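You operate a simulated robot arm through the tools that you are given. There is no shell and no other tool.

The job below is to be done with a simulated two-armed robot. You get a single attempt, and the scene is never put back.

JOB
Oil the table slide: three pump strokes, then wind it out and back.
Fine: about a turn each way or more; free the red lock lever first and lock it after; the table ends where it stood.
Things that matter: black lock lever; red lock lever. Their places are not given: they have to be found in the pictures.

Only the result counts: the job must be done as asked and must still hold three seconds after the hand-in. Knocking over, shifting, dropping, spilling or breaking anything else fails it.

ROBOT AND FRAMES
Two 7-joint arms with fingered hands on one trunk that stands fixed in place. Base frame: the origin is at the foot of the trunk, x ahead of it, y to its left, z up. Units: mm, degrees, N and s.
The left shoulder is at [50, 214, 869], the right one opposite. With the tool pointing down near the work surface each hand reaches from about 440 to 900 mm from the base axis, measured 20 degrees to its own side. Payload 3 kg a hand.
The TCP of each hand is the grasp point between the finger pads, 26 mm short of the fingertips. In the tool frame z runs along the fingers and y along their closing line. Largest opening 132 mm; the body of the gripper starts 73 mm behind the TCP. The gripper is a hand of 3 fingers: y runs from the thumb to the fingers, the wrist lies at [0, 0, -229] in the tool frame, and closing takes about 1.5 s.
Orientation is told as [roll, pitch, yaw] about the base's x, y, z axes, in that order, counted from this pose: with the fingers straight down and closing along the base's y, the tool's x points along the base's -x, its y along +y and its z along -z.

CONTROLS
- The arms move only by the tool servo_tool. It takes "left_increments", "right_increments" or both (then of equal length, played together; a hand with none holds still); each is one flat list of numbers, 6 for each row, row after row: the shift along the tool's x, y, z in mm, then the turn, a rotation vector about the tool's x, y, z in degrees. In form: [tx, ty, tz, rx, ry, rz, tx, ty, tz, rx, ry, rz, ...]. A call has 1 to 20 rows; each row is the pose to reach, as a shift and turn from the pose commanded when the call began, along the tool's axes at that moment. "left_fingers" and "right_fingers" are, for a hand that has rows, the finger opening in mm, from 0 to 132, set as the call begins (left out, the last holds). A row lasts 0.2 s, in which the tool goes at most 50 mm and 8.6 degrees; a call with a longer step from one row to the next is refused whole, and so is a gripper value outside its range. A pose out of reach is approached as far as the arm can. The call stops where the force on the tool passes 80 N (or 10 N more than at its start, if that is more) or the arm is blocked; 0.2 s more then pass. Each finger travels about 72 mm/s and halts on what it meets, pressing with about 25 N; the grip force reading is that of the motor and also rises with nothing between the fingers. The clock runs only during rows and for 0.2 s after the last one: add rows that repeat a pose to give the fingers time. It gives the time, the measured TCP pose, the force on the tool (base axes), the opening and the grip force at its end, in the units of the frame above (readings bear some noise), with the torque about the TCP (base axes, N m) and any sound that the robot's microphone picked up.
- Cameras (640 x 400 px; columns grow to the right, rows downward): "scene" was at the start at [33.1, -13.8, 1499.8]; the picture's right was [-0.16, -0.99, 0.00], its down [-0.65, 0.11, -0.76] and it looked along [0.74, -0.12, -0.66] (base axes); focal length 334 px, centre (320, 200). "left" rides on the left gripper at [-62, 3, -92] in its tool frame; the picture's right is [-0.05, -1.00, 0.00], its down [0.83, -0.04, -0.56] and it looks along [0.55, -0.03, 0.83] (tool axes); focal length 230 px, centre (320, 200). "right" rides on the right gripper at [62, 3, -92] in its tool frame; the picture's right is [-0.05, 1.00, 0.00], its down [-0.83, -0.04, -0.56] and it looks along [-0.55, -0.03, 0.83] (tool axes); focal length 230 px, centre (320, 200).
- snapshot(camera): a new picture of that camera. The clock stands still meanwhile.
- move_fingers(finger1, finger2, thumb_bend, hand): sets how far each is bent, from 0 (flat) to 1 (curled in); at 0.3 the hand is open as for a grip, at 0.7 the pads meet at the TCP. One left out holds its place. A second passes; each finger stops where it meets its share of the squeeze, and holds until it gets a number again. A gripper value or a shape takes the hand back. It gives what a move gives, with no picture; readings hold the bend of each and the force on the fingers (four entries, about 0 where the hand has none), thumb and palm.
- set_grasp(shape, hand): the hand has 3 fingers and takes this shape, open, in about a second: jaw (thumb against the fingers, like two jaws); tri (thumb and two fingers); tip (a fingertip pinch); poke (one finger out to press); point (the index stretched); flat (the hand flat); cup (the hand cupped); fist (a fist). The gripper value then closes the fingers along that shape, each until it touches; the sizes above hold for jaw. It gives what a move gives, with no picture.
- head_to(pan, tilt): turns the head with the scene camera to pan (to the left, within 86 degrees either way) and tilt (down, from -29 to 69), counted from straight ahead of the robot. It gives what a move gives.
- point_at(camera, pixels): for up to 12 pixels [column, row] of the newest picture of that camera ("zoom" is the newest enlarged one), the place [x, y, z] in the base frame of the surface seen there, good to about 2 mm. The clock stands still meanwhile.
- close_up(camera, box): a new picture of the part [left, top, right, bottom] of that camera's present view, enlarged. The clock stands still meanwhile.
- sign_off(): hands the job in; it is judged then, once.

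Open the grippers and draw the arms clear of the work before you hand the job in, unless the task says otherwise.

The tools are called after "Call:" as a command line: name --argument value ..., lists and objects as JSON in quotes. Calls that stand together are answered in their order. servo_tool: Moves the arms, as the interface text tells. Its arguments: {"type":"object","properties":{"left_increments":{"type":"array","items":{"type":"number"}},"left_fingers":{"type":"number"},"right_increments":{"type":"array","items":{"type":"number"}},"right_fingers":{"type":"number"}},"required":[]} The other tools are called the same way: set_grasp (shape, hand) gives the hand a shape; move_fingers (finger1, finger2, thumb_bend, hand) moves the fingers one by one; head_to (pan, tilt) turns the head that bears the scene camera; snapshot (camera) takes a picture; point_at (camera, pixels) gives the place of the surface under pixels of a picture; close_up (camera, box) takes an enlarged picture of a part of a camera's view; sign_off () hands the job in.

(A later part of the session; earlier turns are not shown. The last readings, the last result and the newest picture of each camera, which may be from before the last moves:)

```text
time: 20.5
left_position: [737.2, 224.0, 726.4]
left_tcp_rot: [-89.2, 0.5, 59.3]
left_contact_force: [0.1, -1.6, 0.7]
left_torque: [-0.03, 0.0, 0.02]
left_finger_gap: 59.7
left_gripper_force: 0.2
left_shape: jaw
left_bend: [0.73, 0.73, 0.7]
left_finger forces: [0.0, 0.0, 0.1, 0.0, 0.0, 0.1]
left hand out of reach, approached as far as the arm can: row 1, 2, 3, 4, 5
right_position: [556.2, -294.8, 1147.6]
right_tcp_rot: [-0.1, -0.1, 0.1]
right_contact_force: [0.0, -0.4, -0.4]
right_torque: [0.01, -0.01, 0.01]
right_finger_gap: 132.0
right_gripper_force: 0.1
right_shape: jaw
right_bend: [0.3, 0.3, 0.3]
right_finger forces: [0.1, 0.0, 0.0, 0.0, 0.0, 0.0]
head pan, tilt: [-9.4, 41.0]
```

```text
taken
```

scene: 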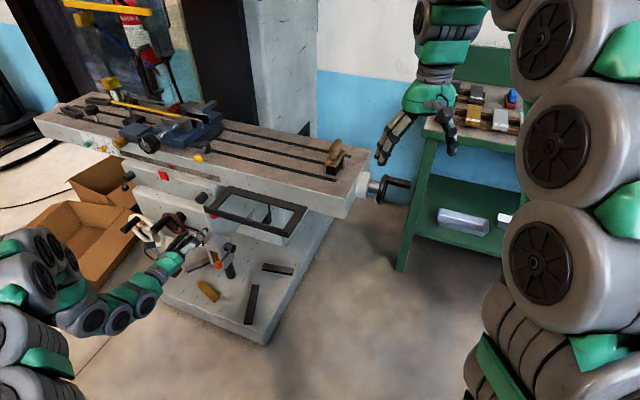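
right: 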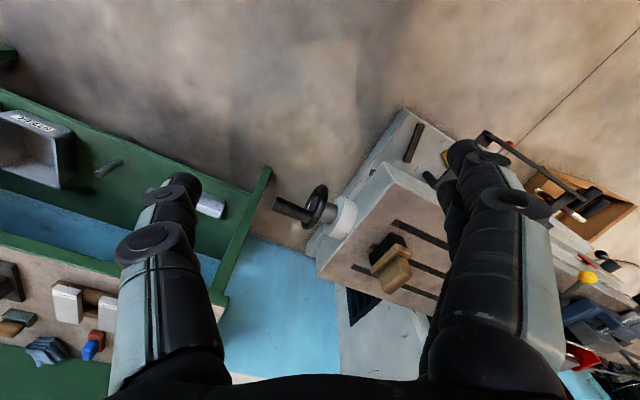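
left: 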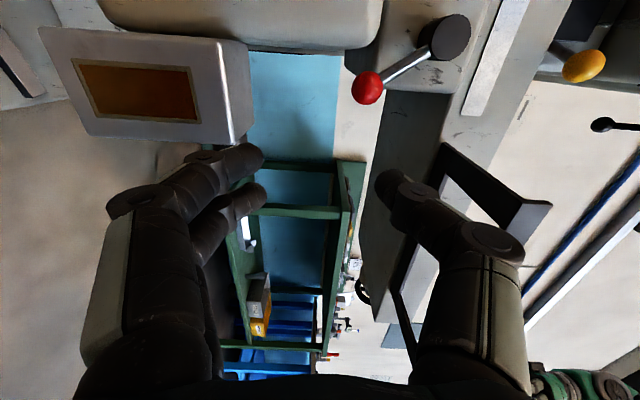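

This roll isn't reachable further in. I roll back by +90° (fingers left, thumb right), close the fingers into a "stick", and will push the ball from underneath instead.

Call:
servo_tool --left_increments '[0, -2, 0, 0, 0, 8, 0, -4, 0, 0, 0, 16, 0, -6, 0, 0, 0, 24, 0, -8, 0, 0, 0, 32, 0, -10, 0, 0, 0, 40, 0, -10, 0, 0, 0, 48, 0, -10, 0, 0, 0, 56, 0, -10, 0, 0, 0, 64, 0, -10, 0, 0, 0, 72, 0, -10, 0, 0, 0, 80, 0, -10, 0, 0, 0, 88, 0, -10, 0, 0, 0, 90, 0, -10, 0, 0, 0, 90]' --left_fingers 0

Call:
snapshot --camera "left"

```text
time: 23.3
left_position: [736.8, 222.6, 734.8]
left_tcp_rot: [-40.6, -89.1, 9.9]
left_contact_force: [-0.2, 0.6, 0.4]
left_torque: [-0.02, -0.03, 0.05]
left_finger_gap: 0.0
left_gripper_force: 24.8
left_shape: jaw
left_bend: [0.64, 0.64, 0.66]
left_finger forces: [0.0, 0.1, 0.0, 0.1, 0.0, 0.1]
right_position: [556.2, -296.3, 1146.8]
right_tcp_rot: [0.0, -0.1, -0.1]
right_contact_force: [-0.8, -0.3, 0.0]
right_torque: [0.0, 0.0, 0.03]
right_finger_gap: 131.8
right_gripper_force: 0.1
right_shape: jaw
right_bend: [0.3, 0.3, 0.3]
right_finger forces: [0.0, 0.1, 0.1, 0.0, 0.1, 0.0]
head pan, tilt: [-9.4, 41.0]
```

```text
taken
```

left: 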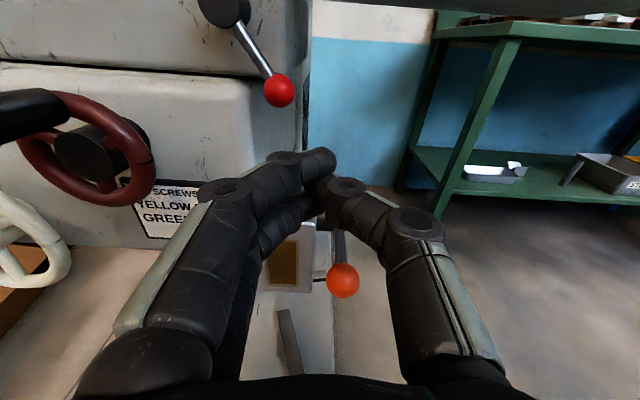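

Closed fingers form a stick with roll 0. I move to a pre-position below and in front of the red ball.

Call:
servo_tool --left_increments '[3, 10, 14, 0, 0, 0, 6, 20, 28, 0, 0, 0, 10, 30, 42, 0, 0, 0, 13, 38.5, 54.5, 0, 0, 0, 13, 38.5, 54.5, 0, 0, 0]'

Call:
snapshot --camera "left"

```text
time: 24.5
left_position: [802.9, 230.0, 719.9]
left_tcp_rot: [-45.1, -89.1, 14.7]
left_contact_force: [-1.0, 0.3, 0.2]
left_torque: [0.0, -0.03, 0.03]
left_finger_gap: 0.0
left_gripper_force: 25.6
left_shape: jaw
left_bend: [0.64, 0.64, 0.66]
left_finger forces: [0.1, 0.1, 0.0, 0.0, 0.1, 0.0]
right_position: [557.0, -295.9, 1147.2]
right_tcp_rot: [0.0, 0.0, -0.1]
right_contact_force: [0.7, -0.3, -0.2]
right_torque: [-0.01, 0.0, -0.01]
right_finger_gap: 131.8
right_gripper_force: 0.0
right_shape: jaw
right_bend: [0.3, 0.3, 0.3]
right_finger forces: [0.0, 0.1, 0.0, 0.1, 0.0, 0.0]
head pan, tilt: [-9.4, 41.0]
```

```text
taken
```

left: 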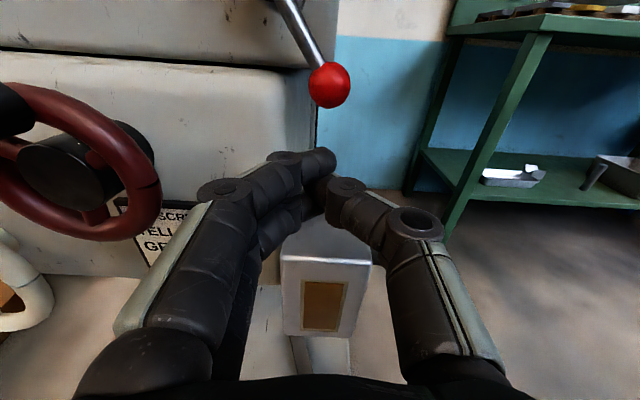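

The ball (329,85) is above and ~6 mm right of the stick's line. I shift right 6 mm and advance 48 mm beneath the ball.

Call:
servo_tool --left_increments '[0, -6, 12, 0, 0, 0, 0, -6, 24, 0, 0, 0, 0, -6, 36, 0, 0, 0, 0, -6, 48, 0, 0, 0]'

Call:
snapshot --camera "left"

```text
time: 25.5
left_position: [842.1, 198.3, 719.9]
left_tcp_rot: [-42.1, -89.1, 11.4]
left_contact_force: [0.7, 0.4, -1.0]
left_torque: [-0.03, 0.01, 0.01]
left_finger_gap: 0.0
left_gripper_force: 25.4
left_shape: jaw
left_bend: [0.64, 0.64, 0.66]
left_finger forces: [0.0, 0.1, 0.0, 0.0, 0.0, 0.0]
right_position: [556.4, -294.8, 1145.9]
right_tcp_rot: [0.0, -0.1, 0.0]
right_contact_force: [0.3, 1.2, -1.2]
right_torque: [0.01, -0.02, -0.01]
right_finger_gap: 131.9
right_gripper_force: 0.0
right_shape: jaw
right_bend: [0.3, 0.3, 0.3]
right_finger forces: [0.1, 0.1, 0.0, 0.1, 0.1, 0.0]
head pan, tilt: [-9.4, 41.0]
```

```text
taken
```

left: 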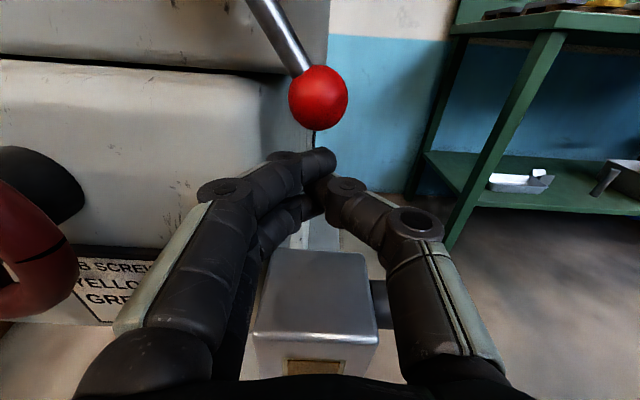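

The stick is under the ball. I push upward slowly following the lever's counterclockwise arc and watch the force.

Call:
servo_tool --left_increments '[-4, 0, 0, 0, 0, 0, -8, 0, 0, 0, 0, 0, -11, 0, 0, 0, 0, 0, -14, -2, 0, 0, 0, 0, -17, -4, 0, 0, 0, 0, -20, -6, 0, 0, 0, 0, -20, -6, 0, 0, 0, 0]'

Call:
snapshot --camera "left"

```text
time: 27.1
left_position: [840.9, 193.1, 739.9]
left_tcp_rot: [-41.8, -89.0, 11.0]
left_contact_force: [-0.3, -7.4, -8.8]
left_torque: [0.18, 0.08, -0.07]
left_finger_gap: 0.4
left_gripper_force: 25.1
left_shape: jaw
left_bend: [0.64, 0.64, 0.66]
left_finger forces: [0.0, 0.0, 0.0, 0.0, 0.1, 0.0]
right_position: [557.2, -295.7, 1147.1]
right_tcp_rot: [-0.1, -0.1, -0.1]
right_contact_force: [0.5, 0.7, -0.1]
right_torque: [0.03, 0.03, 0.05]
right_finger_gap: 131.8
right_gripper_force: 0.1
right_shape: jaw
right_bend: [0.3, 0.3, 0.3]
right_finger forces: [0.0, 0.0, 0.1, 0.0, 0.1, 0.1]
head pan, tilt: [-9.4, 41.0]
```

```text
taken
```

left: 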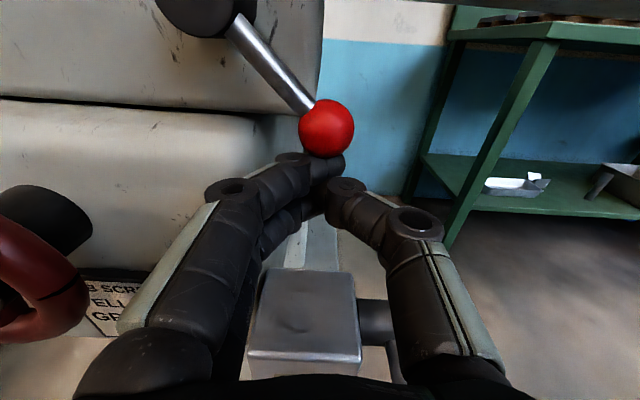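

The lever turned counterclockwise with only ~10 N. I continue lifting along the arc up to about horizontal, watching for the stop.

Call:
servo_tool --left_increments '[-3, -2, 0, 0, 0, 0, -6, -4, 0, 0, 0, 0, -9, -6, 0, 0, 0, 0, -12, -7, 0, 0, 0, 0, -15, -8, 0, 0, 0, 0, -18, -9, 0, 0, 0, 0, -21, -10, 0, 0, 0, 0, -24, -11, 0, 0, 0, 0]'

Call:
snapshot --camera "left"

```text
time: 28.9
left_position: [833.4, 184.2, 764.4]
left_tcp_rot: [-43.7, -89.1, 13.0]
left_contact_force: [-0.5, -1.3, -2.0]
left_torque: [0.08, 0.03, -0.03]
left_finger_gap: 0.0
left_gripper_force: 24.8
left_shape: jaw
left_bend: [0.65, 0.64, 0.67]
left_finger forces: [0.0, 0.0, 0.0, 0.0, 0.1, 0.0]
right_position: [556.6, -295.2, 1146.8]
right_tcp_rot: [0.0, -0.1, 0.0]
right_contact_force: [-0.6, 0.8, 0.3]
right_torque: [0.0, 0.01, 0.02]
right_finger_gap: 131.9
right_gripper_force: 0.1
right_shape: jaw
right_bend: [0.3, 0.3, 0.3]
right_finger forces: [0.1, 0.1, 0.0, 0.1, 0.0, 0.0]
head pan, tilt: [-9.4, 41.0]
```

```text
taken
```

left: 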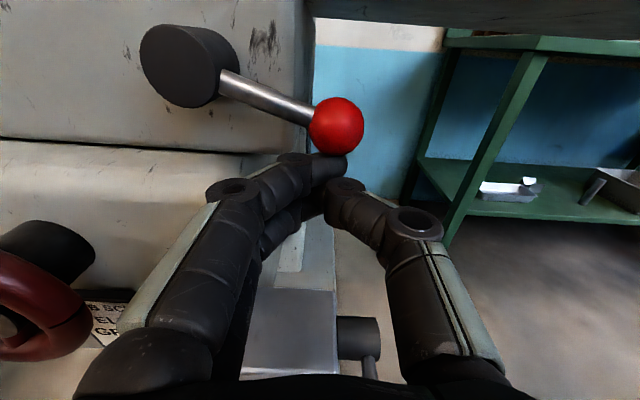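

The lever is now ~20° below horizontal, and still moves freely. I lift further in small steps to find its stop.

Call:
servo_tool --left_increments '[-3, -1, 0, 0, 0, 0, -6, -2, 0, 0, 0, 0, -9, -2.5, 0, 0, 0, 0, -12, -3, 0, 0, 0, 0, -15, -3, 0, 0, 0, 0, -18, -3, 0, 0, 0, 0, -21, -3, 0, 0, 0, 0, -24, -3, 0, 0, 0, 0]'

Call:
snapshot --camera "left"

```text
time: 30.7
left_position: [833.8, 183.4, 787.6]
left_tcp_rot: [-44.3, -89.0, 13.8]
left_contact_force: [-0.7, -0.4, -2.4]
left_torque: [0.04, 0.01, 0.0]
left_finger_gap: 0.0
left_gripper_force: 25.0
left_shape: jaw
left_bend: [0.65, 0.64, 0.67]
left_finger forces: [0.0, 0.0, 0.1, 0.0, 0.0, 0.1]
right_position: [557.5, -295.7, 1146.9]
right_tcp_rot: [-0.1, -0.1, 0.0]
right_contact_force: [-0.4, 0.3, 0.4]
right_torque: [-0.02, -0.03, -0.03]
right_finger_gap: 131.7
right_gripper_force: 0.0
right_shape: jaw
right_bend: [0.3, 0.3, 0.3]
right_finger forces: [0.0, 0.0, 0.0, 0.0, 0.1, 0.0]
head pan, tilt: [-9.4, 41.0]
```

```text
taken
```

left: 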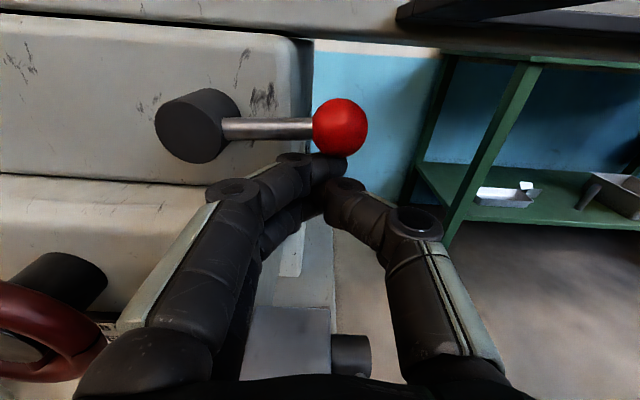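

The lever is horizontal now (ball at 340,128) and still free. I lift a bit more to find a stop, staying left of and below the black frame.

Call:
servo_tool --left_increments '[-3, 0, 0, 0, 0, 0, -6, 0, 0, 0, 0, 0, -9, 0, 0, 0, 0, 0, -12, 0.5, 0, 0, 0, 0, -15, 1, 0, 0, 0, 0, -18, 2, 0, 0, 0, 0]'

Call:
snapshot --camera "left"

```text
time: 32.1
left_position: [834.1, 183.8, 802.9]
left_tcp_rot: [-37.8, -88.8, 7.1]
left_contact_force: [3.1, -4.8, -24.1]
left_torque: [0.33, 0.27, -0.02]
left_finger_gap: 0.0
left_gripper_force: 24.8
left_shape: jaw
left_bend: [0.65, 0.64, 0.67]
left_finger forces: [37.3, 0.1, 0.1, 0.0, 0.1, 0.0]
right_position: [558.0, -294.9, 1147.3]
right_tcp_rot: [0.0, 0.0, 0.0]
right_contact_force: [-1.3, 0.2, 0.5]
right_torque: [0.01, 0.03, 0.02]
right_finger_gap: 131.7
right_gripper_force: 0.1
right_shape: jaw
right_bend: [0.3, 0.3, 0.3]
right_finger forces: [0.0, 0.0, 0.0, 0.1, 0.0, 0.0]
head pan, tilt: [-9.4, 41.0]
```

```text
taken
```

left: 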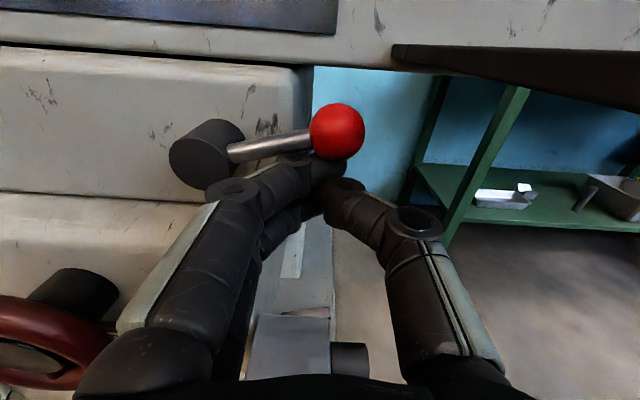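

The force rose to 24 N with the lever ~14° above horizontal: that's the stop, so the lock is free. I lower the hand slightly and withdraw 120 mm along the tool.

Call:
servo_tool --left_increments '[6, 0, 0, 0, 0, 0, 12, 0, 0, 0, 0, 0, 18, 0, 0, 0, 0, 0, 18, 0, -25, 0, 0, 0, 18, 0, -50, 0, 0, 0, 18, 0, -80, 0, 0, 0, 18, 0, -110, 0, 0, 0, 18, 0, -140, 0, 0, 0, 18, 0, -140, 0, 0, 0]'

Call:
snapshot --camera "left"

Call:
snapshot --camera "scene"

```text
time: 34.1
left_position: [712.5, 257.8, 789.2]
left_tcp_rot: [-43.3, -89.1, 12.6]
left_contact_force: [0.0, 0.5, -0.6]
left_torque: [0.0, 0.0, 0.02]
left_finger_gap: 0.0
left_gripper_force: 25.0
left_shape: jaw
left_bend: [0.65, 0.64, 0.67]
left_finger forces: [0.1, 0.0, 0.1, 0.0, 0.0, 0.0]
right_position: [556.6, -295.6, 1147.4]
right_tcp_rot: [-0.1, 0.0, 0.0]
right_contact_force: [0.3, -0.2, 0.4]
right_torque: [0.0, -0.01, 0.02]
right_finger_gap: 132.0
right_gripper_force: 0.2
right_shape: jaw
right_bend: [0.3, 0.3, 0.3]
right_finger forces: [0.0, 0.0, 0.0, 0.0, 0.0, 0.0]
head pan, tilt: [-9.4, 41.0]
```

```text
taken
```

left: 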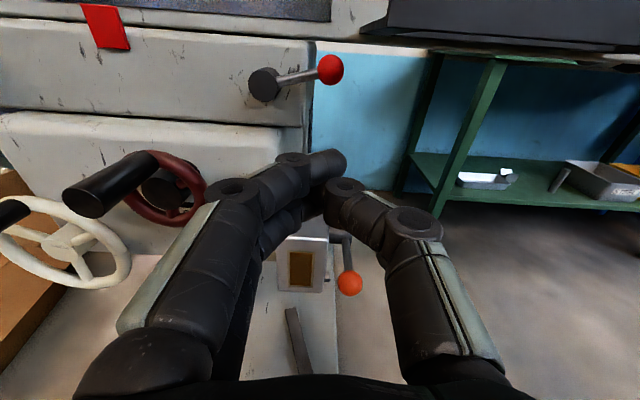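

```text
taken
```

scene: 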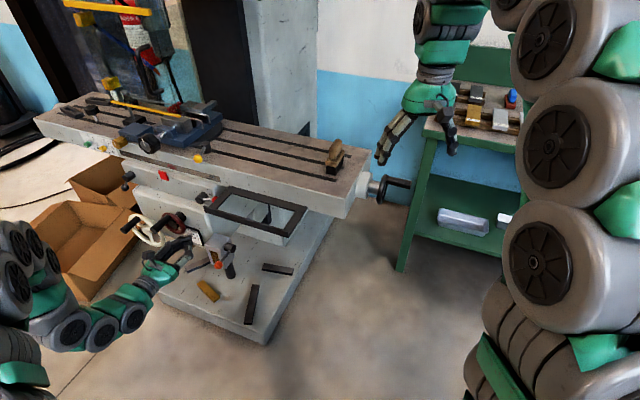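

The red lever stays up (free). Next the pump: I move the left hand to ~70 mm in front of the orange ball at (741,193,651), opening the fingers to 70.

Call:
servo_tool --left_increments '[0, -7, -12, 0, 0, 0, 23, -14, -12, 0, 0, 0, 46, -21, -12, 0, 0, 0, 69, -28, -12, 0, 0, 0, 92, -34, -12, 0, 0, 0, 115, -40, -12, 0, 0, 0, 138, -40, -12, 0, 0, 0, 138, -40, -12, 0, 0, 0]' --left_fingers 70

Call:
snapshot --camera "left"

```text
time: 35.9
left_position: [680.4, 226.3, 654.1]
left_tcp_rot: [-43.1, -89.1, 12.5]
left_contact_force: [-0.1, 0.5, 0.2]
left_torque: [0.02, -0.02, -0.03]
left_finger_gap: 69.8
left_gripper_force: 0.1
left_shape: jaw
left_bend: [0.72, 0.72, 0.7]
left_finger forces: [0.1, 0.1, 0.0, 0.0, 0.1, 0.1]
right_position: [556.4, -295.9, 1145.7]
right_tcp_rot: [0.0, -0.1, 0.1]
right_contact_force: [-0.3, 0.3, 0.1]
right_torque: [-0.01, 0.02, 0.01]
right_finger_gap: 131.8
right_gripper_force: 0.1
right_shape: jaw
right_bend: [0.3, 0.3, 0.3]
right_finger forces: [0.0, 0.0, 0.0, 0.0, 0.1, 0.1]
head pan, tilt: [-9.4, 41.0]
```

```text
taken
```

left: 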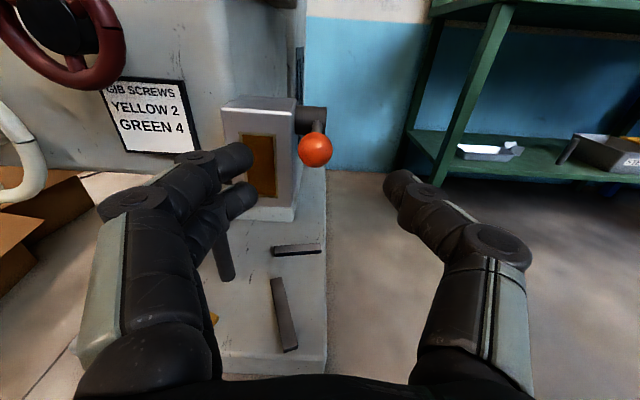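

The ball (315,149) is ~4 mm left and ~2.5 mm below the tool line, 69 mm ahead. I correct and advance 58 mm.

Call:
servo_tool --left_increments '[2, 3.5, 10, 0, 0, 0, 2.5, 3.5, 22, 0, 0, 0, 2.5, 3.5, 34, 0, 0, 0, 2.5, 3.5, 46, 0, 0, 0, 2.5, 3.5, 58, 0, 0, 0]'

Call:
snapshot --camera "left"

```text
time: 37.1
left_position: [731.3, 198.4, 649.0]
left_tcp_rot: [-43.5, -89.2, 12.7]
left_contact_force: [0.2, -0.2, -0.3]
left_torque: [-0.01, -0.02, 0.02]
left_finger_gap: 69.4
left_gripper_force: 0.1
left_shape: jaw
left_bend: [0.72, 0.72, 0.7]
left_finger forces: [0.1, 0.0, 0.1, 0.0, 0.0, 0.0]
right_position: [557.0, -296.5, 1146.1]
right_tcp_rot: [0.0, -0.1, 0.1]
right_contact_force: [-0.1, 0.0, 0.9]
right_torque: [-0.03, -0.03, 0.01]
right_finger_gap: 132.1
right_gripper_force: 0.0
right_shape: jaw
right_bend: [0.3, 0.3, 0.3]
right_finger forces: [0.0, 0.0, 0.1, 0.0, 0.0, 0.0]
head pan, tilt: [-9.4, 41.0]
```

```text
taken
```

left: 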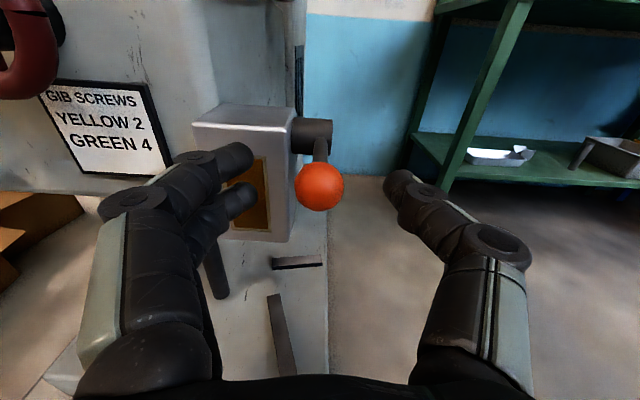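

The ball (320,186) is centred between the fingers. I close on it.

Call:
servo_tool --left_increments '[0, 0, 0, 0, 0, 0, 0, 0, 0, 0, 0, 0, 0, 0, 0, 0, 0, 0, 0, 0, 0, 0, 0, 0, 0, 0, 0, 0, 0, 0, 0, 0, 0, 0, 0, 0]' --left_fingers 5

Call:
close_up --camera "left" --box '[200, 100, 440, 250]'

```text
time: 38.5
left_position: [731.4, 199.1, 649.6]
left_tcp_rot: [-43.4, -89.0, 12.7]
left_contact_force: [10.2, -8.9, -1.2]
left_torque: [-0.01, 0.01, -0.03]
left_finger_gap: 12.1
left_gripper_force: 25.0
left_shape: jaw
left_bend: [0.72, 0.71, 0.7]
left_finger forces: [11.3, 11.1, 0.0, 0.0, 24.1, 0.0]
right_position: [555.8, -296.0, 1145.2]
right_tcp_rot: [-0.1, 0.0, 0.0]
right_contact_force: [0.4, -0.3, 0.2]
right_torque: [-0.01, -0.01, 0.01]
right_finger_gap: 132.1
right_gripper_force: 0.0
right_shape: jaw
right_bend: [0.3, 0.3, 0.3]
right_finger forces: [0.1, 0.0, 0.0, 0.0, 0.0, 0.0]
head pan, tilt: [-9.4, 41.0]
```

```text
2.67 times, centred on (320, 175) of left
```

zoom: 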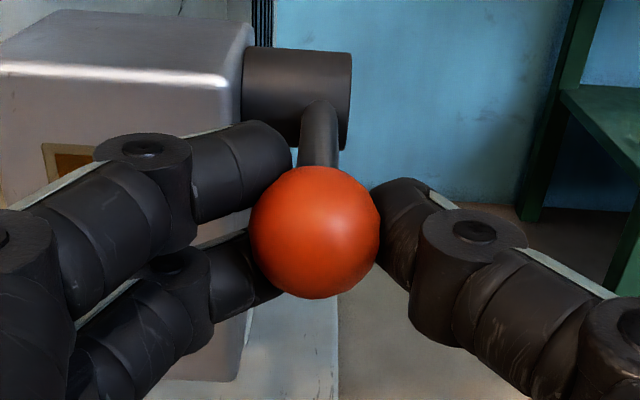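

The ball is firmly gripped (11/11/24 N). I begin the first stroke: press down along the lever's arc by 20° and read the force.

Call:
servo_tool --left_increments '[6.5, 0, 0.3, 0, 0, 0, 13, 0, 1.1, 0, 0, 0, 19.4, 0, 2.6, 0, 0, 0, 25.7, 0, 4.5, 0, 0, 0]'

Call:
close_up --camera "left" --box '[200, 100, 440, 250]'

```text
time: 39.5
left_position: [736.3, 195.9, 623.9]
left_tcp_rot: [-43.8, -89.3, 13.2]
left_contact_force: [11.1, -9.6, 13.3]
left_torque: [-0.25, -0.37, -0.07]
left_finger_gap: 10.9
left_gripper_force: 24.7
left_shape: jaw
left_bend: [0.72, 0.7, 0.7]
left_finger forces: [13.9, 11.7, 0.1, 0.0, 24.3, 0.1]
right_position: [556.4, -296.1, 1145.8]
right_tcp_rot: [0.0, 0.0, -0.1]
right_contact_force: [0.8, 0.5, 0.3]
right_torque: [0.01, 0.04, 0.0]
right_finger_gap: 132.1
right_gripper_force: 0.0
right_shape: jaw
right_bend: [0.3, 0.3, 0.3]
right_finger forces: [0.0, 0.0, 0.1, 0.0, 0.0, 0.0]
head pan, tilt: [-9.4, 41.0]
```

```text
2.67 times, centred on (320, 175) of left
```

zoom: 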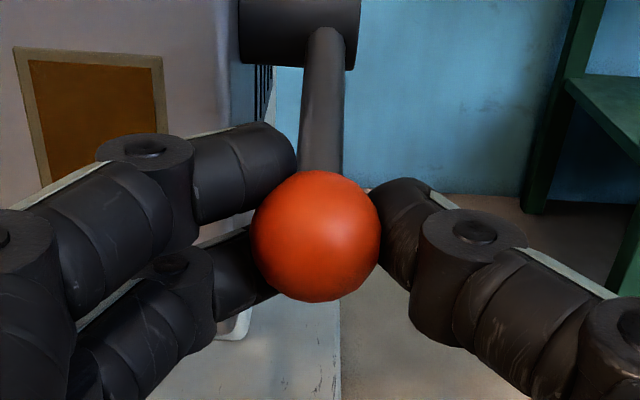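

The lever goes down with ~13 N spring resistance. I continue along the arc toward 40° to find the bottom stop.

Call:
servo_tool --left_increments '[3, 0, 1.2, 0, 0, 0, 6, 0, 2.5, 0, 0, 0, 9, 0, 4, 0, 0, 0, 11.8, 0, 5.5, 0, 0, 0, 14.6, 0, 7.3, 0, 0, 0, 17.3, 0, 9.1, 0, 0, 0]'

Call:
close_up --camera "left" --box '[200, 60, 440, 210]'

```text
time: 40.9
left_position: [742.8, 192.0, 608.2]
left_tcp_rot: [-46.3, -89.2, 15.7]
left_contact_force: [15.6, -14.4, 26.6]
left_torque: [-0.31, -0.51, -0.04]
left_finger_gap: 10.8
left_gripper_force: 24.7
left_shape: jaw
left_bend: [0.73, 0.7, 0.7]
left_finger forces: [19.6, 12.1, 0.0, 0.0, 25.4, 0.0]
right_position: [556.5, -295.5, 1146.8]
right_tcp_rot: [0.0, -0.1, -0.1]
right_contact_force: [0.2, 0.8, 0.6]
right_torque: [-0.02, 0.0, -0.05]
right_finger_gap: 132.0
right_gripper_force: 0.1
right_shape: jaw
right_bend: [0.3, 0.3, 0.3]
right_finger forces: [0.1, 0.0, 0.1, 0.0, 0.0, 0.0]
head pan, tilt: [-9.4, 41.0]
```

```text
2.67 times, centred on (320, 135) of left
```

zoom: 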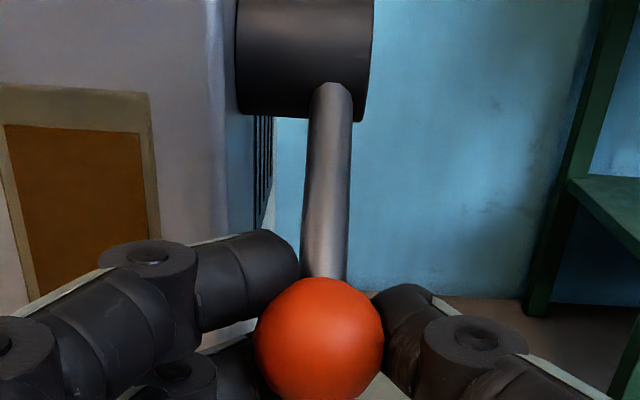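

Resistance is now ~27 N at ~34°. I continue a little to reach the firm bottom stop.

Call:
servo_tool --left_increments '[2.6, 0, 1.9, 0, 0, 0, 5.2, 0, 3.9, 0, 0, 0, 7.6, 0, 6.1, 0, 0, 0, 10, 0, 8.4, 0, 0, 0]'

Call:
close_up --camera "left" --box '[200, 60, 440, 210]'

```text
time: 41.9
left_position: [750.1, 190.9, 595.6]
left_tcp_rot: [-39.5, -88.8, 9.1]
left_contact_force: [-0.4, 0.1, -0.1]
left_torque: [0.0, 0.0, 0.01]
left_finger_gap: 6.1
left_gripper_force: 24.3
left_shape: jaw
left_bend: [0.74, 0.74, 0.73]
left_finger forces: [0.0, 0.1, 0.1, 0.0, 0.1, 0.1]
right_position: [557.2, -294.4, 1146.6]
right_tcp_rot: [0.0, -0.1, 0.2]
right_contact_force: [0.1, 0.1, 0.0]
right_torque: [-0.03, 0.0, -0.02]
right_finger_gap: 131.8
right_gripper_force: 0.0
right_shape: jaw
right_bend: [0.3, 0.3, 0.3]
right_finger forces: [0.0, 0.1, 0.1, 0.0, 0.0, 0.0]
head pan, tilt: [-9.4, 41.0]
```

```text
2.67 times, centred on (320, 135) of left
```

zoom: 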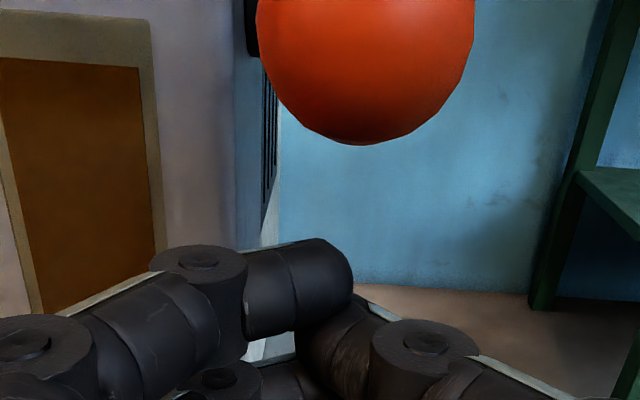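

The ball slipped from the grip and the lever sprang back up by itself, so it is spring-returned. I check the pump's state from the scene camera.

Call:
close_up --camera "scene" --box '[200, 235, 248, 280]'

Call:
snapshot --camera "left"

```text
8.89 times, centred on (224, 258) of scene
```

zoom: 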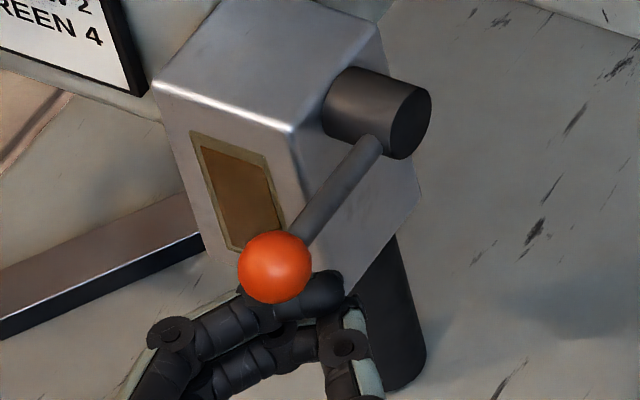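

```text
taken
```

left: 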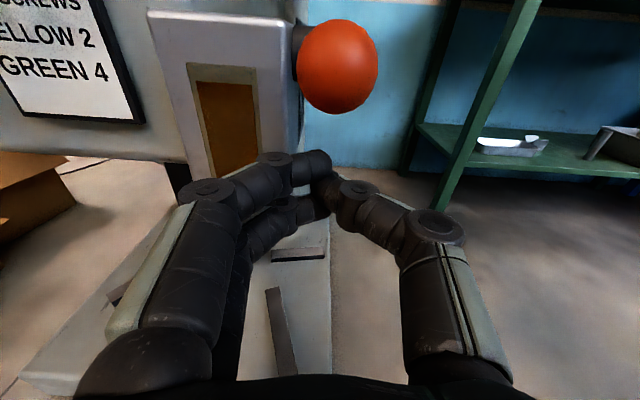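

The lever is back at its rest position. I look closely at the sight window for an oil level change.

Call:
close_up --camera "left" --box '[140, 20, 380, 170]'

Call:
close_up --camera "scene" --box '[208, 245, 232, 270]'

```text
2.67 times, centred on (260, 95) of left
```

zoom: 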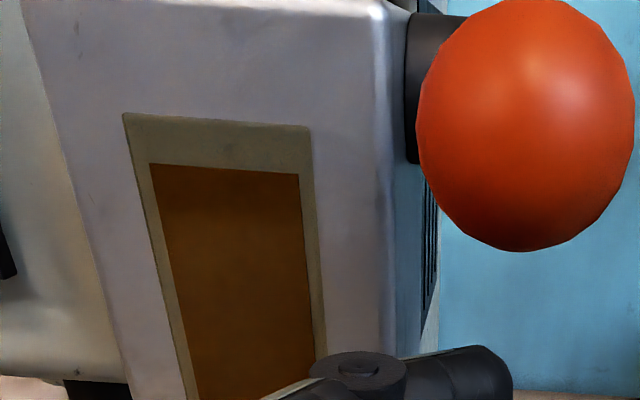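

```text
16.00 times, centred on (220, 258) of scene
```

zoom: 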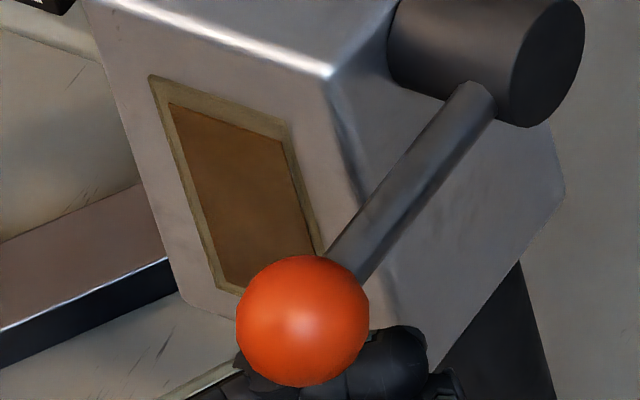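

The window's oil level has clearly dropped (wider empty band at the top) compared with before, so the first stroke counted between 20° and 34°. I withdraw, rise and re-open in front of the ball for stroke two.

Call:
servo_tool --left_increments '[0, 0, -20, 0, 0, 0, 0, 0, -45, 0, 0, 0, 0, 0, -70, 0, 0, 0, 0, -1, -78, 0, 0, 0, -20, -3, -78, 0, 0, 0, -40, -3, -78, 0, 0, 0, -54, -3, -78, 0, 0, 0, -54, -3, -78, 0, 0, 0, -54, -3, -78, 0, 0, 0]'

Call:
servo_tool --left_increments '[0, 0, 0, 0, 0, 0, 0, 0, 0, 0, 0, 0, 0, 0, 0, 0, 0, 0, 0, 0, 0, 0, 0, 0]' --left_fingers 70

Call:
snapshot --camera "left"

```text
time: 43.9
left_position: [682.5, 226.8, 651.7]
left_tcp_rot: [-43.2, -89.1, 12.6]
left_contact_force: [0.9, -0.5, 0.3]
left_torque: [0.02, 0.02, -0.01]
left_finger_gap: 6.4
left_gripper_force: 24.8
left_shape: jaw
left_bend: [0.74, 0.74, 0.73]
left_finger forces: [0.0, 0.1, 0.1, 0.0, 0.1, 0.0]
right_position: [557.0, -296.4, 1146.9]
right_tcp_rot: [-0.1, 0.0, 0.0]
right_contact_force: [-0.4, 0.5, 0.1]
right_torque: [0.02, 0.02, -0.03]
right_finger_gap: 132.4
right_gripper_force: 0.0
right_shape: jaw
right_bend: [0.3, 0.3, 0.3]
right_finger forces: [0.0, 0.1, 0.1, 0.0, 0.0, 0.0]
head pan, tilt: [-9.4, 41.0]
```

```text
time: 44.9
left_position: [682.4, 226.6, 652.2]
left_tcp_rot: [-43.4, -89.1, 12.9]
left_contact_force: [0.0, -0.2, 0.1]
left_torque: [-0.03, -0.01, 0.01]
left_finger_gap: 69.4
left_gripper_force: 0.1
left_shape: jaw
left_bend: [0.72, 0.72, 0.7]
left_finger forces: [0.0, 0.0, 0.0, 0.0, 0.0, 0.0]
right_position: [556.7, -295.9, 1146.6]
right_tcp_rot: [0.1, 0.0, 0.0]
right_contact_force: [0.3, 0.8, -0.6]
right_torque: [0.01, 0.02, -0.01]
right_finger_gap: 131.6
right_gripper_force: 0.0
right_shape: jaw
right_bend: [0.3, 0.3, 0.3]
right_finger forces: [0.0, 0.0, 0.0, 0.0, 0.1, 0.0]
head pan, tilt: [-9.4, 41.0]
```

```text
taken
```

left: 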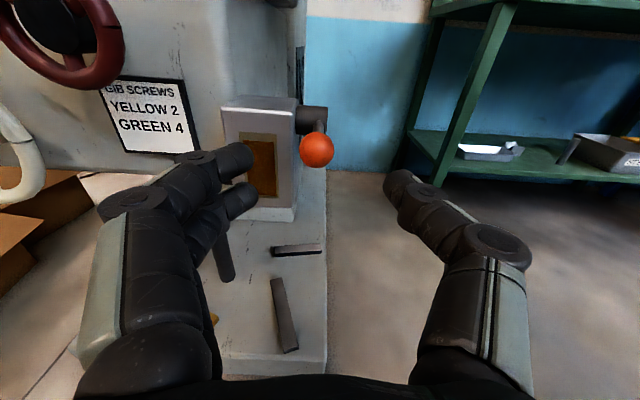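

Ball at (317,150), nearly as before. I approach again by 60 mm with small corrections and grip.

Call:
servo_tool --left_increments '[2, 2.5, 12, 0, 0, 0, 2, 2.5, 24, 0, 0, 0, 2, 2.5, 36, 0, 0, 0, 2, 2.5, 48, 0, 0, 0, 2, 2.5, 60, 0, 0, 0]'

Call:
servo_tool --left_increments '[0, 0, 0, 0, 0, 0, 0, 0, 0, 0, 0, 0, 0, 0, 0, 0, 0, 0, 0, 0, 0, 0, 0, 0, 0, 0, 0, 0, 0, 0, 0, 0, 0, 0, 0, 0]' --left_fingers 5

Call:
close_up --camera "left" --box '[200, 100, 440, 250]'

```text
time: 46.1
left_position: [734.7, 197.9, 649.4]
left_tcp_rot: [-43.2, -89.0, 12.6]
left_contact_force: [-0.2, -0.3, 0.0]
left_torque: [-0.02, 0.01, -0.02]
left_finger_gap: 69.4
left_gripper_force: 0.1
left_shape: jaw
left_bend: [0.72, 0.72, 0.7]
left_finger forces: [0.1, 0.0, 0.1, 0.1, 0.1, 0.0]
right_position: [557.1, -295.0, 1148.0]
right_tcp_rot: [0.0, 0.0, -0.1]
right_contact_force: [0.2, -0.2, 0.3]
right_torque: [-0.03, 0.01, -0.02]
right_finger_gap: 131.9
right_gripper_force: 0.1
right_shape: jaw
right_bend: [0.3, 0.3, 0.3]
right_finger forces: [0.0, 0.0, 0.0, 0.1, 0.0, 0.0]
head pan, tilt: [-9.4, 41.0]
```

```text
time: 47.5
left_position: [735.3, 194.7, 649.1]
left_tcp_rot: [-43.6, -89.1, 12.9]
left_contact_force: [14.5, -10.1, -1.5]
left_torque: [0.05, 0.0, 0.02]
left_finger_gap: 6.6
left_gripper_force: 24.5
left_shape: jaw
left_bend: [0.71, 0.7, 0.7]
left_finger forces: [10.9, 11.1, 0.0, 0.0, 23.2, 0.0]
right_position: [556.6, -296.7, 1146.9]
right_tcp_rot: [-0.1, 0.0, 0.0]
right_contact_force: [-0.3, 0.0, -0.1]
right_torque: [0.0, 0.01, -0.01]
right_finger_gap: 132.0
right_gripper_force: 0.0
right_shape: jaw
right_bend: [0.3, 0.3, 0.3]
right_finger forces: [0.0, 0.1, 0.0, 0.0, 0.0, 0.0]
head pan, tilt: [-9.4, 41.0]
```

```text
2.67 times, centred on (320, 175) of left
```

zoom: 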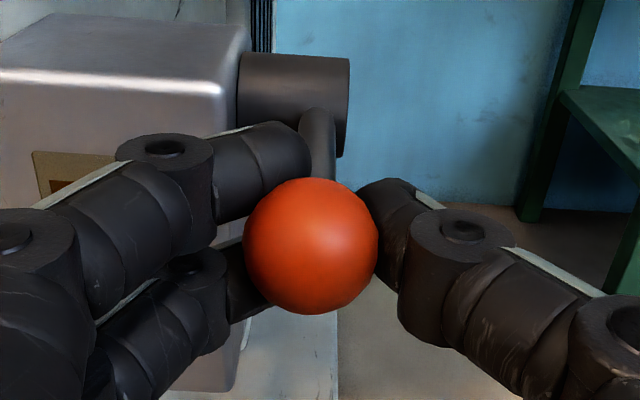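

Gripped again (11/11/23 N). I stroke down along the arc to 34° and check.

Call:
servo_tool --left_increments '[6.5, 0, 0.3, 0, 0, 0, 13, 0, 1.1, 0, 0, 0, 19.4, 0, 2.6, 0, 0, 0, 25.7, 0, 4.5, 0, 0, 0, 31.7, 0, 7, 0, 0, 0, 37.5, 0, 10, 0, 0, 0, 42, 0, 12.8, 0, 0, 0]'

Call:
close_up --camera "left" --box '[160, 60, 400, 210]'

```text
time: 49.1
left_position: [746.7, 189.3, 608.9]
left_tcp_rot: [-47.5, -89.2, 16.9]
left_contact_force: [16.0, -12.7, 29.7]
left_torque: [-0.51, -0.63, 0.04]
left_finger_gap: 5.3
left_gripper_force: 25.1
left_shape: jaw
left_bend: [0.72, 0.67, 0.7]
left_finger forces: [26.3, 15.9, 0.1, 0.0, 27.5, 0.1]
right_position: [556.1, -296.0, 1146.6]
right_tcp_rot: [0.0, -0.1, 0.1]
right_contact_force: [-0.4, 0.0, -0.5]
right_torque: [0.01, 0.0, -0.01]
right_finger_gap: 132.1
right_gripper_force: 0.0
right_shape: jaw
right_bend: [0.3, 0.3, 0.3]
right_finger forces: [0.0, 0.0, 0.1, 0.0, 0.0, 0.0]
head pan, tilt: [-9.4, 41.0]
```

```text
2.67 times, centred on (280, 135) of left
```

zoom: 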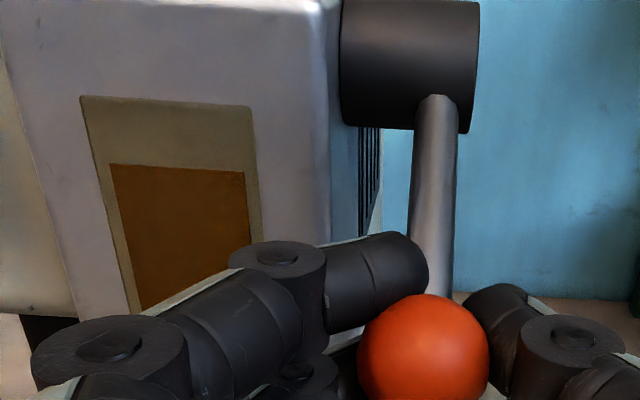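

The level dropped again: second stroke counted. I guide the lever back up along the arc to rest.

Call:
servo_tool --left_increments '[-4.5, 0, -2.8, 0, 0, 0, -10.3, 0, -5.8, 0, 0, 0, -16.3, 0, -8.3, 0, 0, 0, -22.6, 0, -10.2, 0, 0, 0, -29, 0, -11.7, 0, 0, 0, -35.5, 0, -12.5, 0, 0, 0, -42, 0, -12.8, 0, 0, 0, -42.5, 0, -12.8, 0, 0, 0]'

Call:
close_up --camera "left" --box '[160, 100, 400, 250]'

Call:
close_up --camera "scene" --box '[208, 245, 232, 270]'

```text
time: 50.9
left_position: [734.8, 195.4, 648.3]
left_tcp_rot: [-40.8, -89.0, 10.1]
left_contact_force: [23.6, -19.7, -12.6]
left_torque: [0.17, 0.33, -0.07]
left_finger_gap: 4.3
left_gripper_force: 25.5
left_shape: jaw
left_bend: [0.69, 0.71, 0.7]
left_finger forces: [15.2, 16.0, 0.0, 0.1, 24.4, 0.0]
right_position: [556.3, -295.6, 1145.6]
right_tcp_rot: [-0.1, 0.0, 0.0]
right_contact_force: [0.5, -0.4, 0.3]
right_torque: [0.0, -0.02, 0.03]
right_finger_gap: 132.1
right_gripper_force: 0.0
right_shape: jaw
right_bend: [0.3, 0.3, 0.3]
right_finger forces: [0.1, 0.1, 0.0, 0.0, 0.0, 0.1]
head pan, tilt: [-9.4, 41.0]
```

```text
2.67 times, centred on (280, 175) of left
```

zoom: 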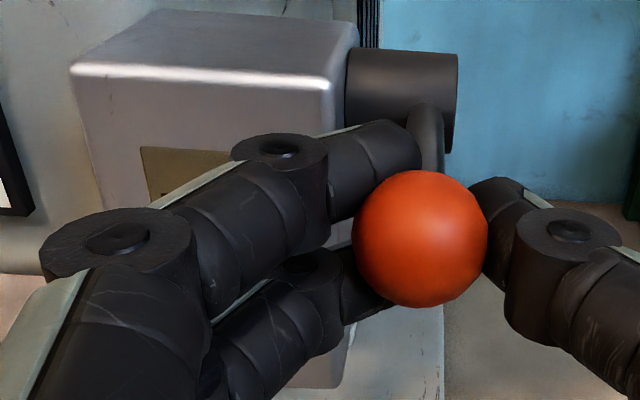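

```text
16.00 times, centred on (220, 258) of scene
```

zoom: 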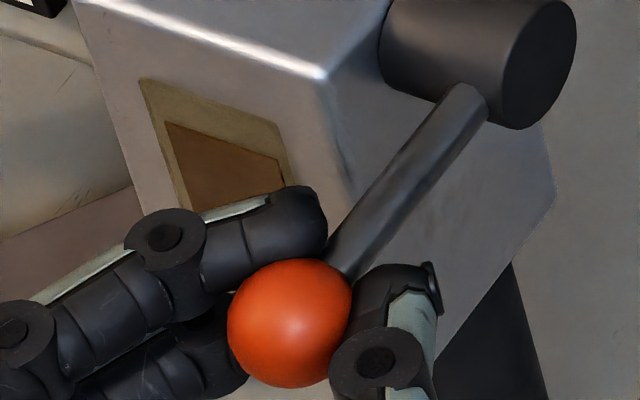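

The lever is back at its upper stop (tool feels -12 N). I make the third stroke down to 34°.

Call:
servo_tool --left_increments '[6.5, 0, 0.3, 0, 0, 0, 13, 0, 1.1, 0, 0, 0, 19.4, 0, 2.6, 0, 0, 0, 25.7, 0, 4.5, 0, 0, 0, 31.7, 0, 7, 0, 0, 0, 37.5, 0, 10, 0, 0, 0, 42.5, 0, 12.8, 0, 0, 0]'

Call:
close_up --camera "left" --box '[160, 60, 400, 210]'

```text
time: 52.5
left_position: [745.9, 191.6, 607.9]
left_tcp_rot: [-49.3, -89.3, 18.8]
left_contact_force: [25.8, -20.9, 37.6]
left_torque: [-0.52, -0.7, 0.03]
left_finger_gap: 3.9
left_gripper_force: 24.8
left_shape: jaw
left_bend: [0.71, 0.67, 0.7]
left_finger forces: [29.7, 16.2, 0.1, 0.1, 27.2, 0.0]
right_position: [556.8, -296.3, 1147.6]
right_tcp_rot: [-0.1, 0.0, 0.0]
right_contact_force: [-0.4, 0.1, 0.6]
right_torque: [0.0, 0.0, 0.0]
right_finger_gap: 132.1
right_gripper_force: 0.2
right_shape: jaw
right_bend: [0.3, 0.3, 0.3]
right_finger forces: [0.0, 0.0, 0.0, 0.0, 0.0, 0.0]
head pan, tilt: [-9.4, 41.0]
```

```text
2.67 times, centred on (280, 135) of left
```

zoom: 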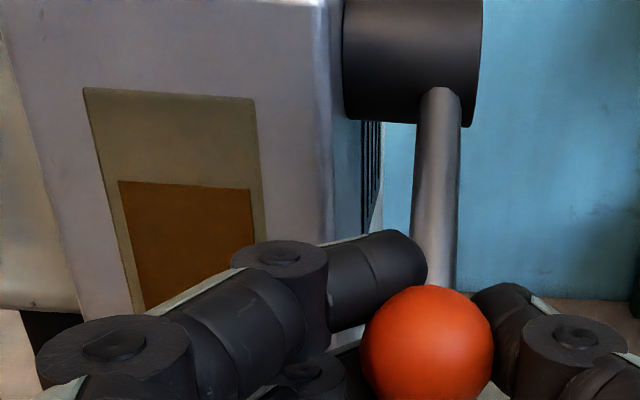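

The level dropped a third time. I guide the lever back up to rest.

Call:
servo_tool --left_increments '[-4.5, 0, -2.8, 0, 0, 0, -10.3, 0, -5.8, 0, 0, 0, -16.3, 0, -8.3, 0, 0, 0, -22.6, 0, -10.2, 0, 0, 0, -29, 0, -11.7, 0, 0, 0, -35.5, 0, -12.5, 0, 0, 0, -42, 0, -12.8, 0, 0, 0, -42, 0, -12.8, 0, 0, 0]'

Call:
servo_tool --left_increments '[0, 0, 0, 0, 0, 0, 0, 0, 0, 0, 0, 0, 0, 0, 0, 0, 0, 0, 0, 0, 0, 0, 0, 0, 0, 0, 0, 0, 0, 0]' --left_fingers 80

Call:
snapshot --camera "left"

```text
time: 54.3
left_position: [736.5, 197.6, 647.8]
left_tcp_rot: [-39.9, -88.9, 9.3]
left_contact_force: [20.6, -19.4, -17.8]
left_torque: [0.29, 0.38, -0.08]
left_finger_gap: 4.2
left_gripper_force: 24.5
left_shape: jaw
left_bend: [0.68, 0.71, 0.7]
left_finger forces: [16.2, 17.4, 0.0, 0.1, 24.1, 0.0]
right_position: [556.6, -295.7, 1147.9]
right_tcp_rot: [0.1, 0.1, 0.0]
right_contact_force: [0.2, -0.3, 0.0]
right_torque: [0.0, -0.01, -0.01]
right_finger_gap: 131.7
right_gripper_force: 0.1
right_shape: jaw
right_bend: [0.3, 0.3, 0.3]
right_finger forces: [0.1, 0.0, 0.1, 0.0, 0.0, 0.0]
head pan, tilt: [-9.4, 41.0]
```

```text
time: 55.5
left_position: [734.1, 197.3, 647.6]
left_tcp_rot: [-43.7, -89.1, 13.1]
left_contact_force: [0.5, 0.1, -0.8]
left_torque: [0.0, 0.0, 0.02]
left_finger_gap: 79.3
left_gripper_force: 0.1
left_shape: jaw
left_bend: [0.71, 0.71, 0.71]
left_finger forces: [0.0, 0.0, 0.0, 0.1, 0.1, 0.0]
right_position: [556.4, -295.7, 1147.8]
right_tcp_rot: [0.0, 0.0, 0.1]
right_contact_force: [-0.8, 0.0, -0.1]
right_torque: [0.0, 0.03, 0.0]
right_finger_gap: 132.0
right_gripper_force: 0.0
right_shape: jaw
right_bend: [0.3, 0.3, 0.3]
right_finger forces: [0.0, 0.0, 0.0, 0.0, 0.0, 0.0]
head pan, tilt: [-9.4, 41.0]
```

```text
taken
```

left: 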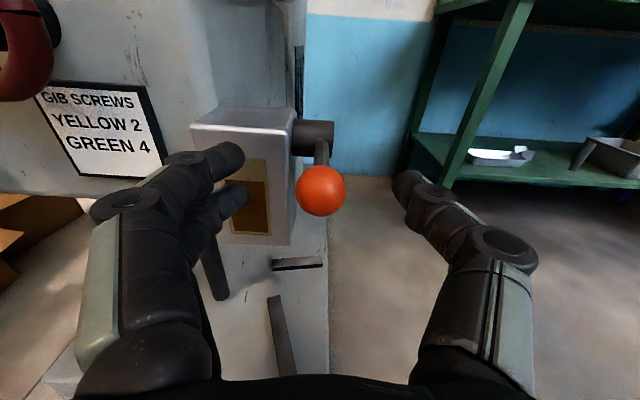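

Three strokes are done and the lever is at rest. I withdraw the left hand and raise it a bit, then look at the pump window.

Call:
servo_tool --left_increments '[0, 0, -30, 0, 0, 0, 0, 0, -60, 0, 0, 0, 0, 0, -90, 0, 0, 0, -20, 0, -120, 0, 0, 0, -50, 10, -130, 0, 0, 0, -80, 20, -130, 0, 0, 0, -110, 20, -130, 0, 0, 0, -130, 20, -130, 0, 0, 0]'

Call:
close_up --camera "scene" --box '[200, 235, 248, 280]'

Call:
close_up --camera "scene" --box '[345, 160, 425, 210]'

Call:
close_up --camera "scene" --box '[110, 130, 270, 230]'

```text
time: 57.3
left_position: [634.0, 278.7, 781.5]
left_tcp_rot: [-43.7, -89.1, 13.1]
left_contact_force: [-0.1, 0.0, 0.5]
left_torque: [-0.02, -0.02, 0.02]
left_finger_gap: 79.6
left_gripper_force: 0.2
left_shape: jaw
left_bend: [0.71, 0.71, 0.71]
left_finger forces: [0.0, 0.0, 0.0, 0.0, 0.0, 0.0]
right_position: [557.3, -296.6, 1146.0]
right_tcp_rot: [0.0, 0.0, -0.1]
right_contact_force: [-0.9, 0.6, 0.1]
right_torque: [-0.01, -0.01, -0.01]
right_finger_gap: 132.1
right_gripper_force: 0.0
right_shape: jaw
right_bend: [0.3, 0.3, 0.3]
right_finger forces: [0.0, 0.1, 0.0, 0.1, 0.0, 0.0]
head pan, tilt: [-9.4, 41.0]
```

```text
8.89 times, centred on (224, 258) of scene
```

zoom: 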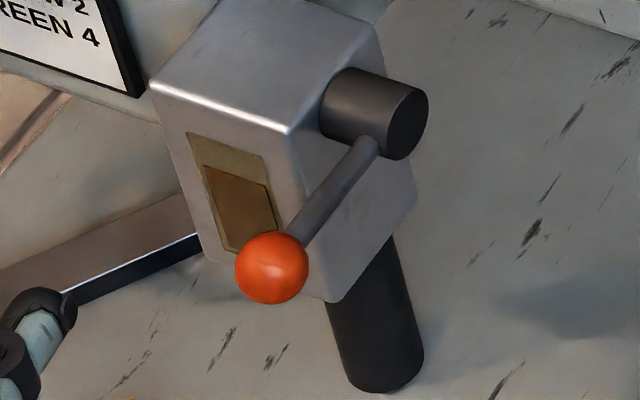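

```text
8.00 times, centred on (385, 185) of scene
```

zoom: 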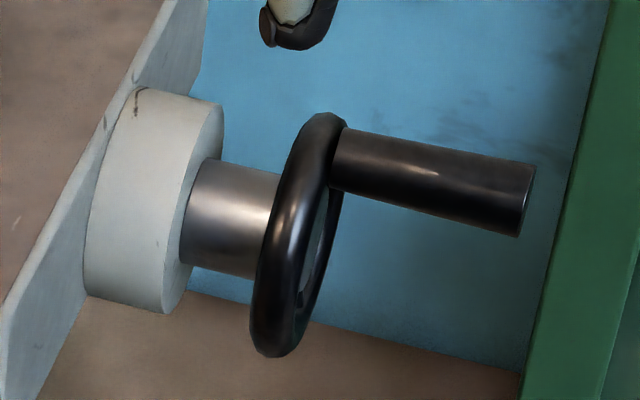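

```text
4.00 times, centred on (190, 180) of scene
```

zoom: 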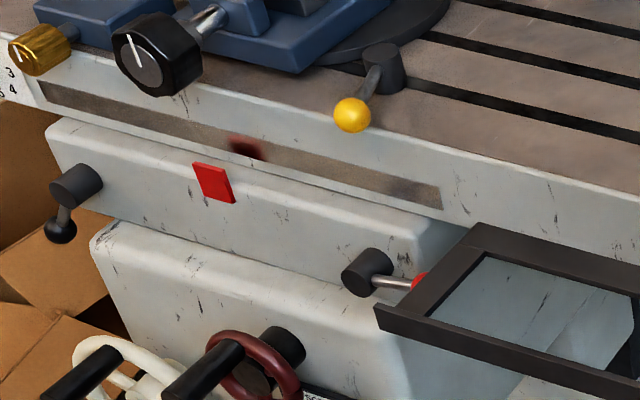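

The handle position is unchanged. Now the right hand: I yaw it +58.7° so it closes across the handwheel handle's axis, while moving forward above it.

Call:
servo_tool --right_increments '[0, 0, 0, 0, 0, -7.5, -10, -5, 0, 0, 0, -15, -25, -12, 0, 0, 0, -22.5, -45, -20, 0, 0, 0, -30, -65, -30, 0, 0, 0, -37.5, -85, -40, 0, 0, 0, -45, -105, -48, 0, 0, 0, -52.5, -125, -55, 0, 0, 0, -58.7, -125, -55, 0, 0, 0, -58.7]'

Call:
snapshot --camera "right"

Call:
snapshot --camera "scene"

```text
time: 59.3
left_position: [634.3, 280.5, 780.2]
left_tcp_rot: [-43.4, -89.1, 12.6]
left_contact_force: [-0.3, 0.2, -0.8]
left_torque: [0.0, 0.02, -0.05]
left_finger_gap: 79.5
left_gripper_force: 0.0
left_shape: jaw
left_bend: [0.71, 0.71, 0.71]
left_finger forces: [0.1, 0.0, 0.0, 0.0, 0.0, 0.0]
right_position: [683.4, -351.5, 1147.8]
right_tcp_rot: [-0.2, -0.1, 58.8]
right_contact_force: [-1.1, -0.6, -0.6]
right_torque: [0.01, 0.0, -0.04]
right_finger_gap: 132.0
right_gripper_force: 0.0
right_shape: jaw
right_bend: [0.3, 0.3, 0.3]
right_finger forces: [0.0, 0.0, 0.1, 0.0, 0.0, 0.0]
head pan, tilt: [-9.4, 41.0]
```

```text
taken
```

right: 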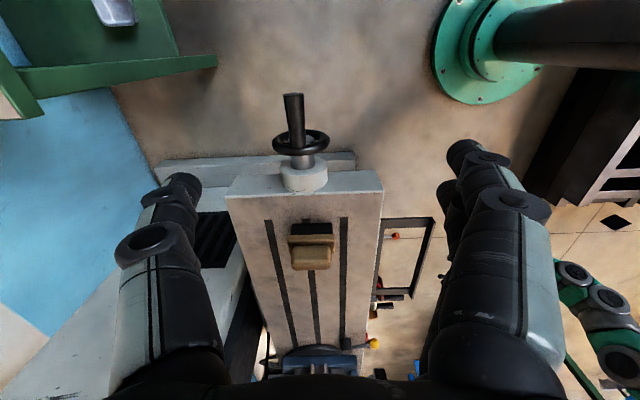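

```text
taken
```

scene: 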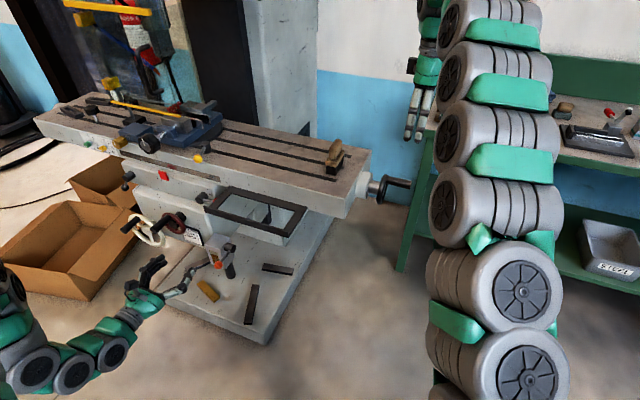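

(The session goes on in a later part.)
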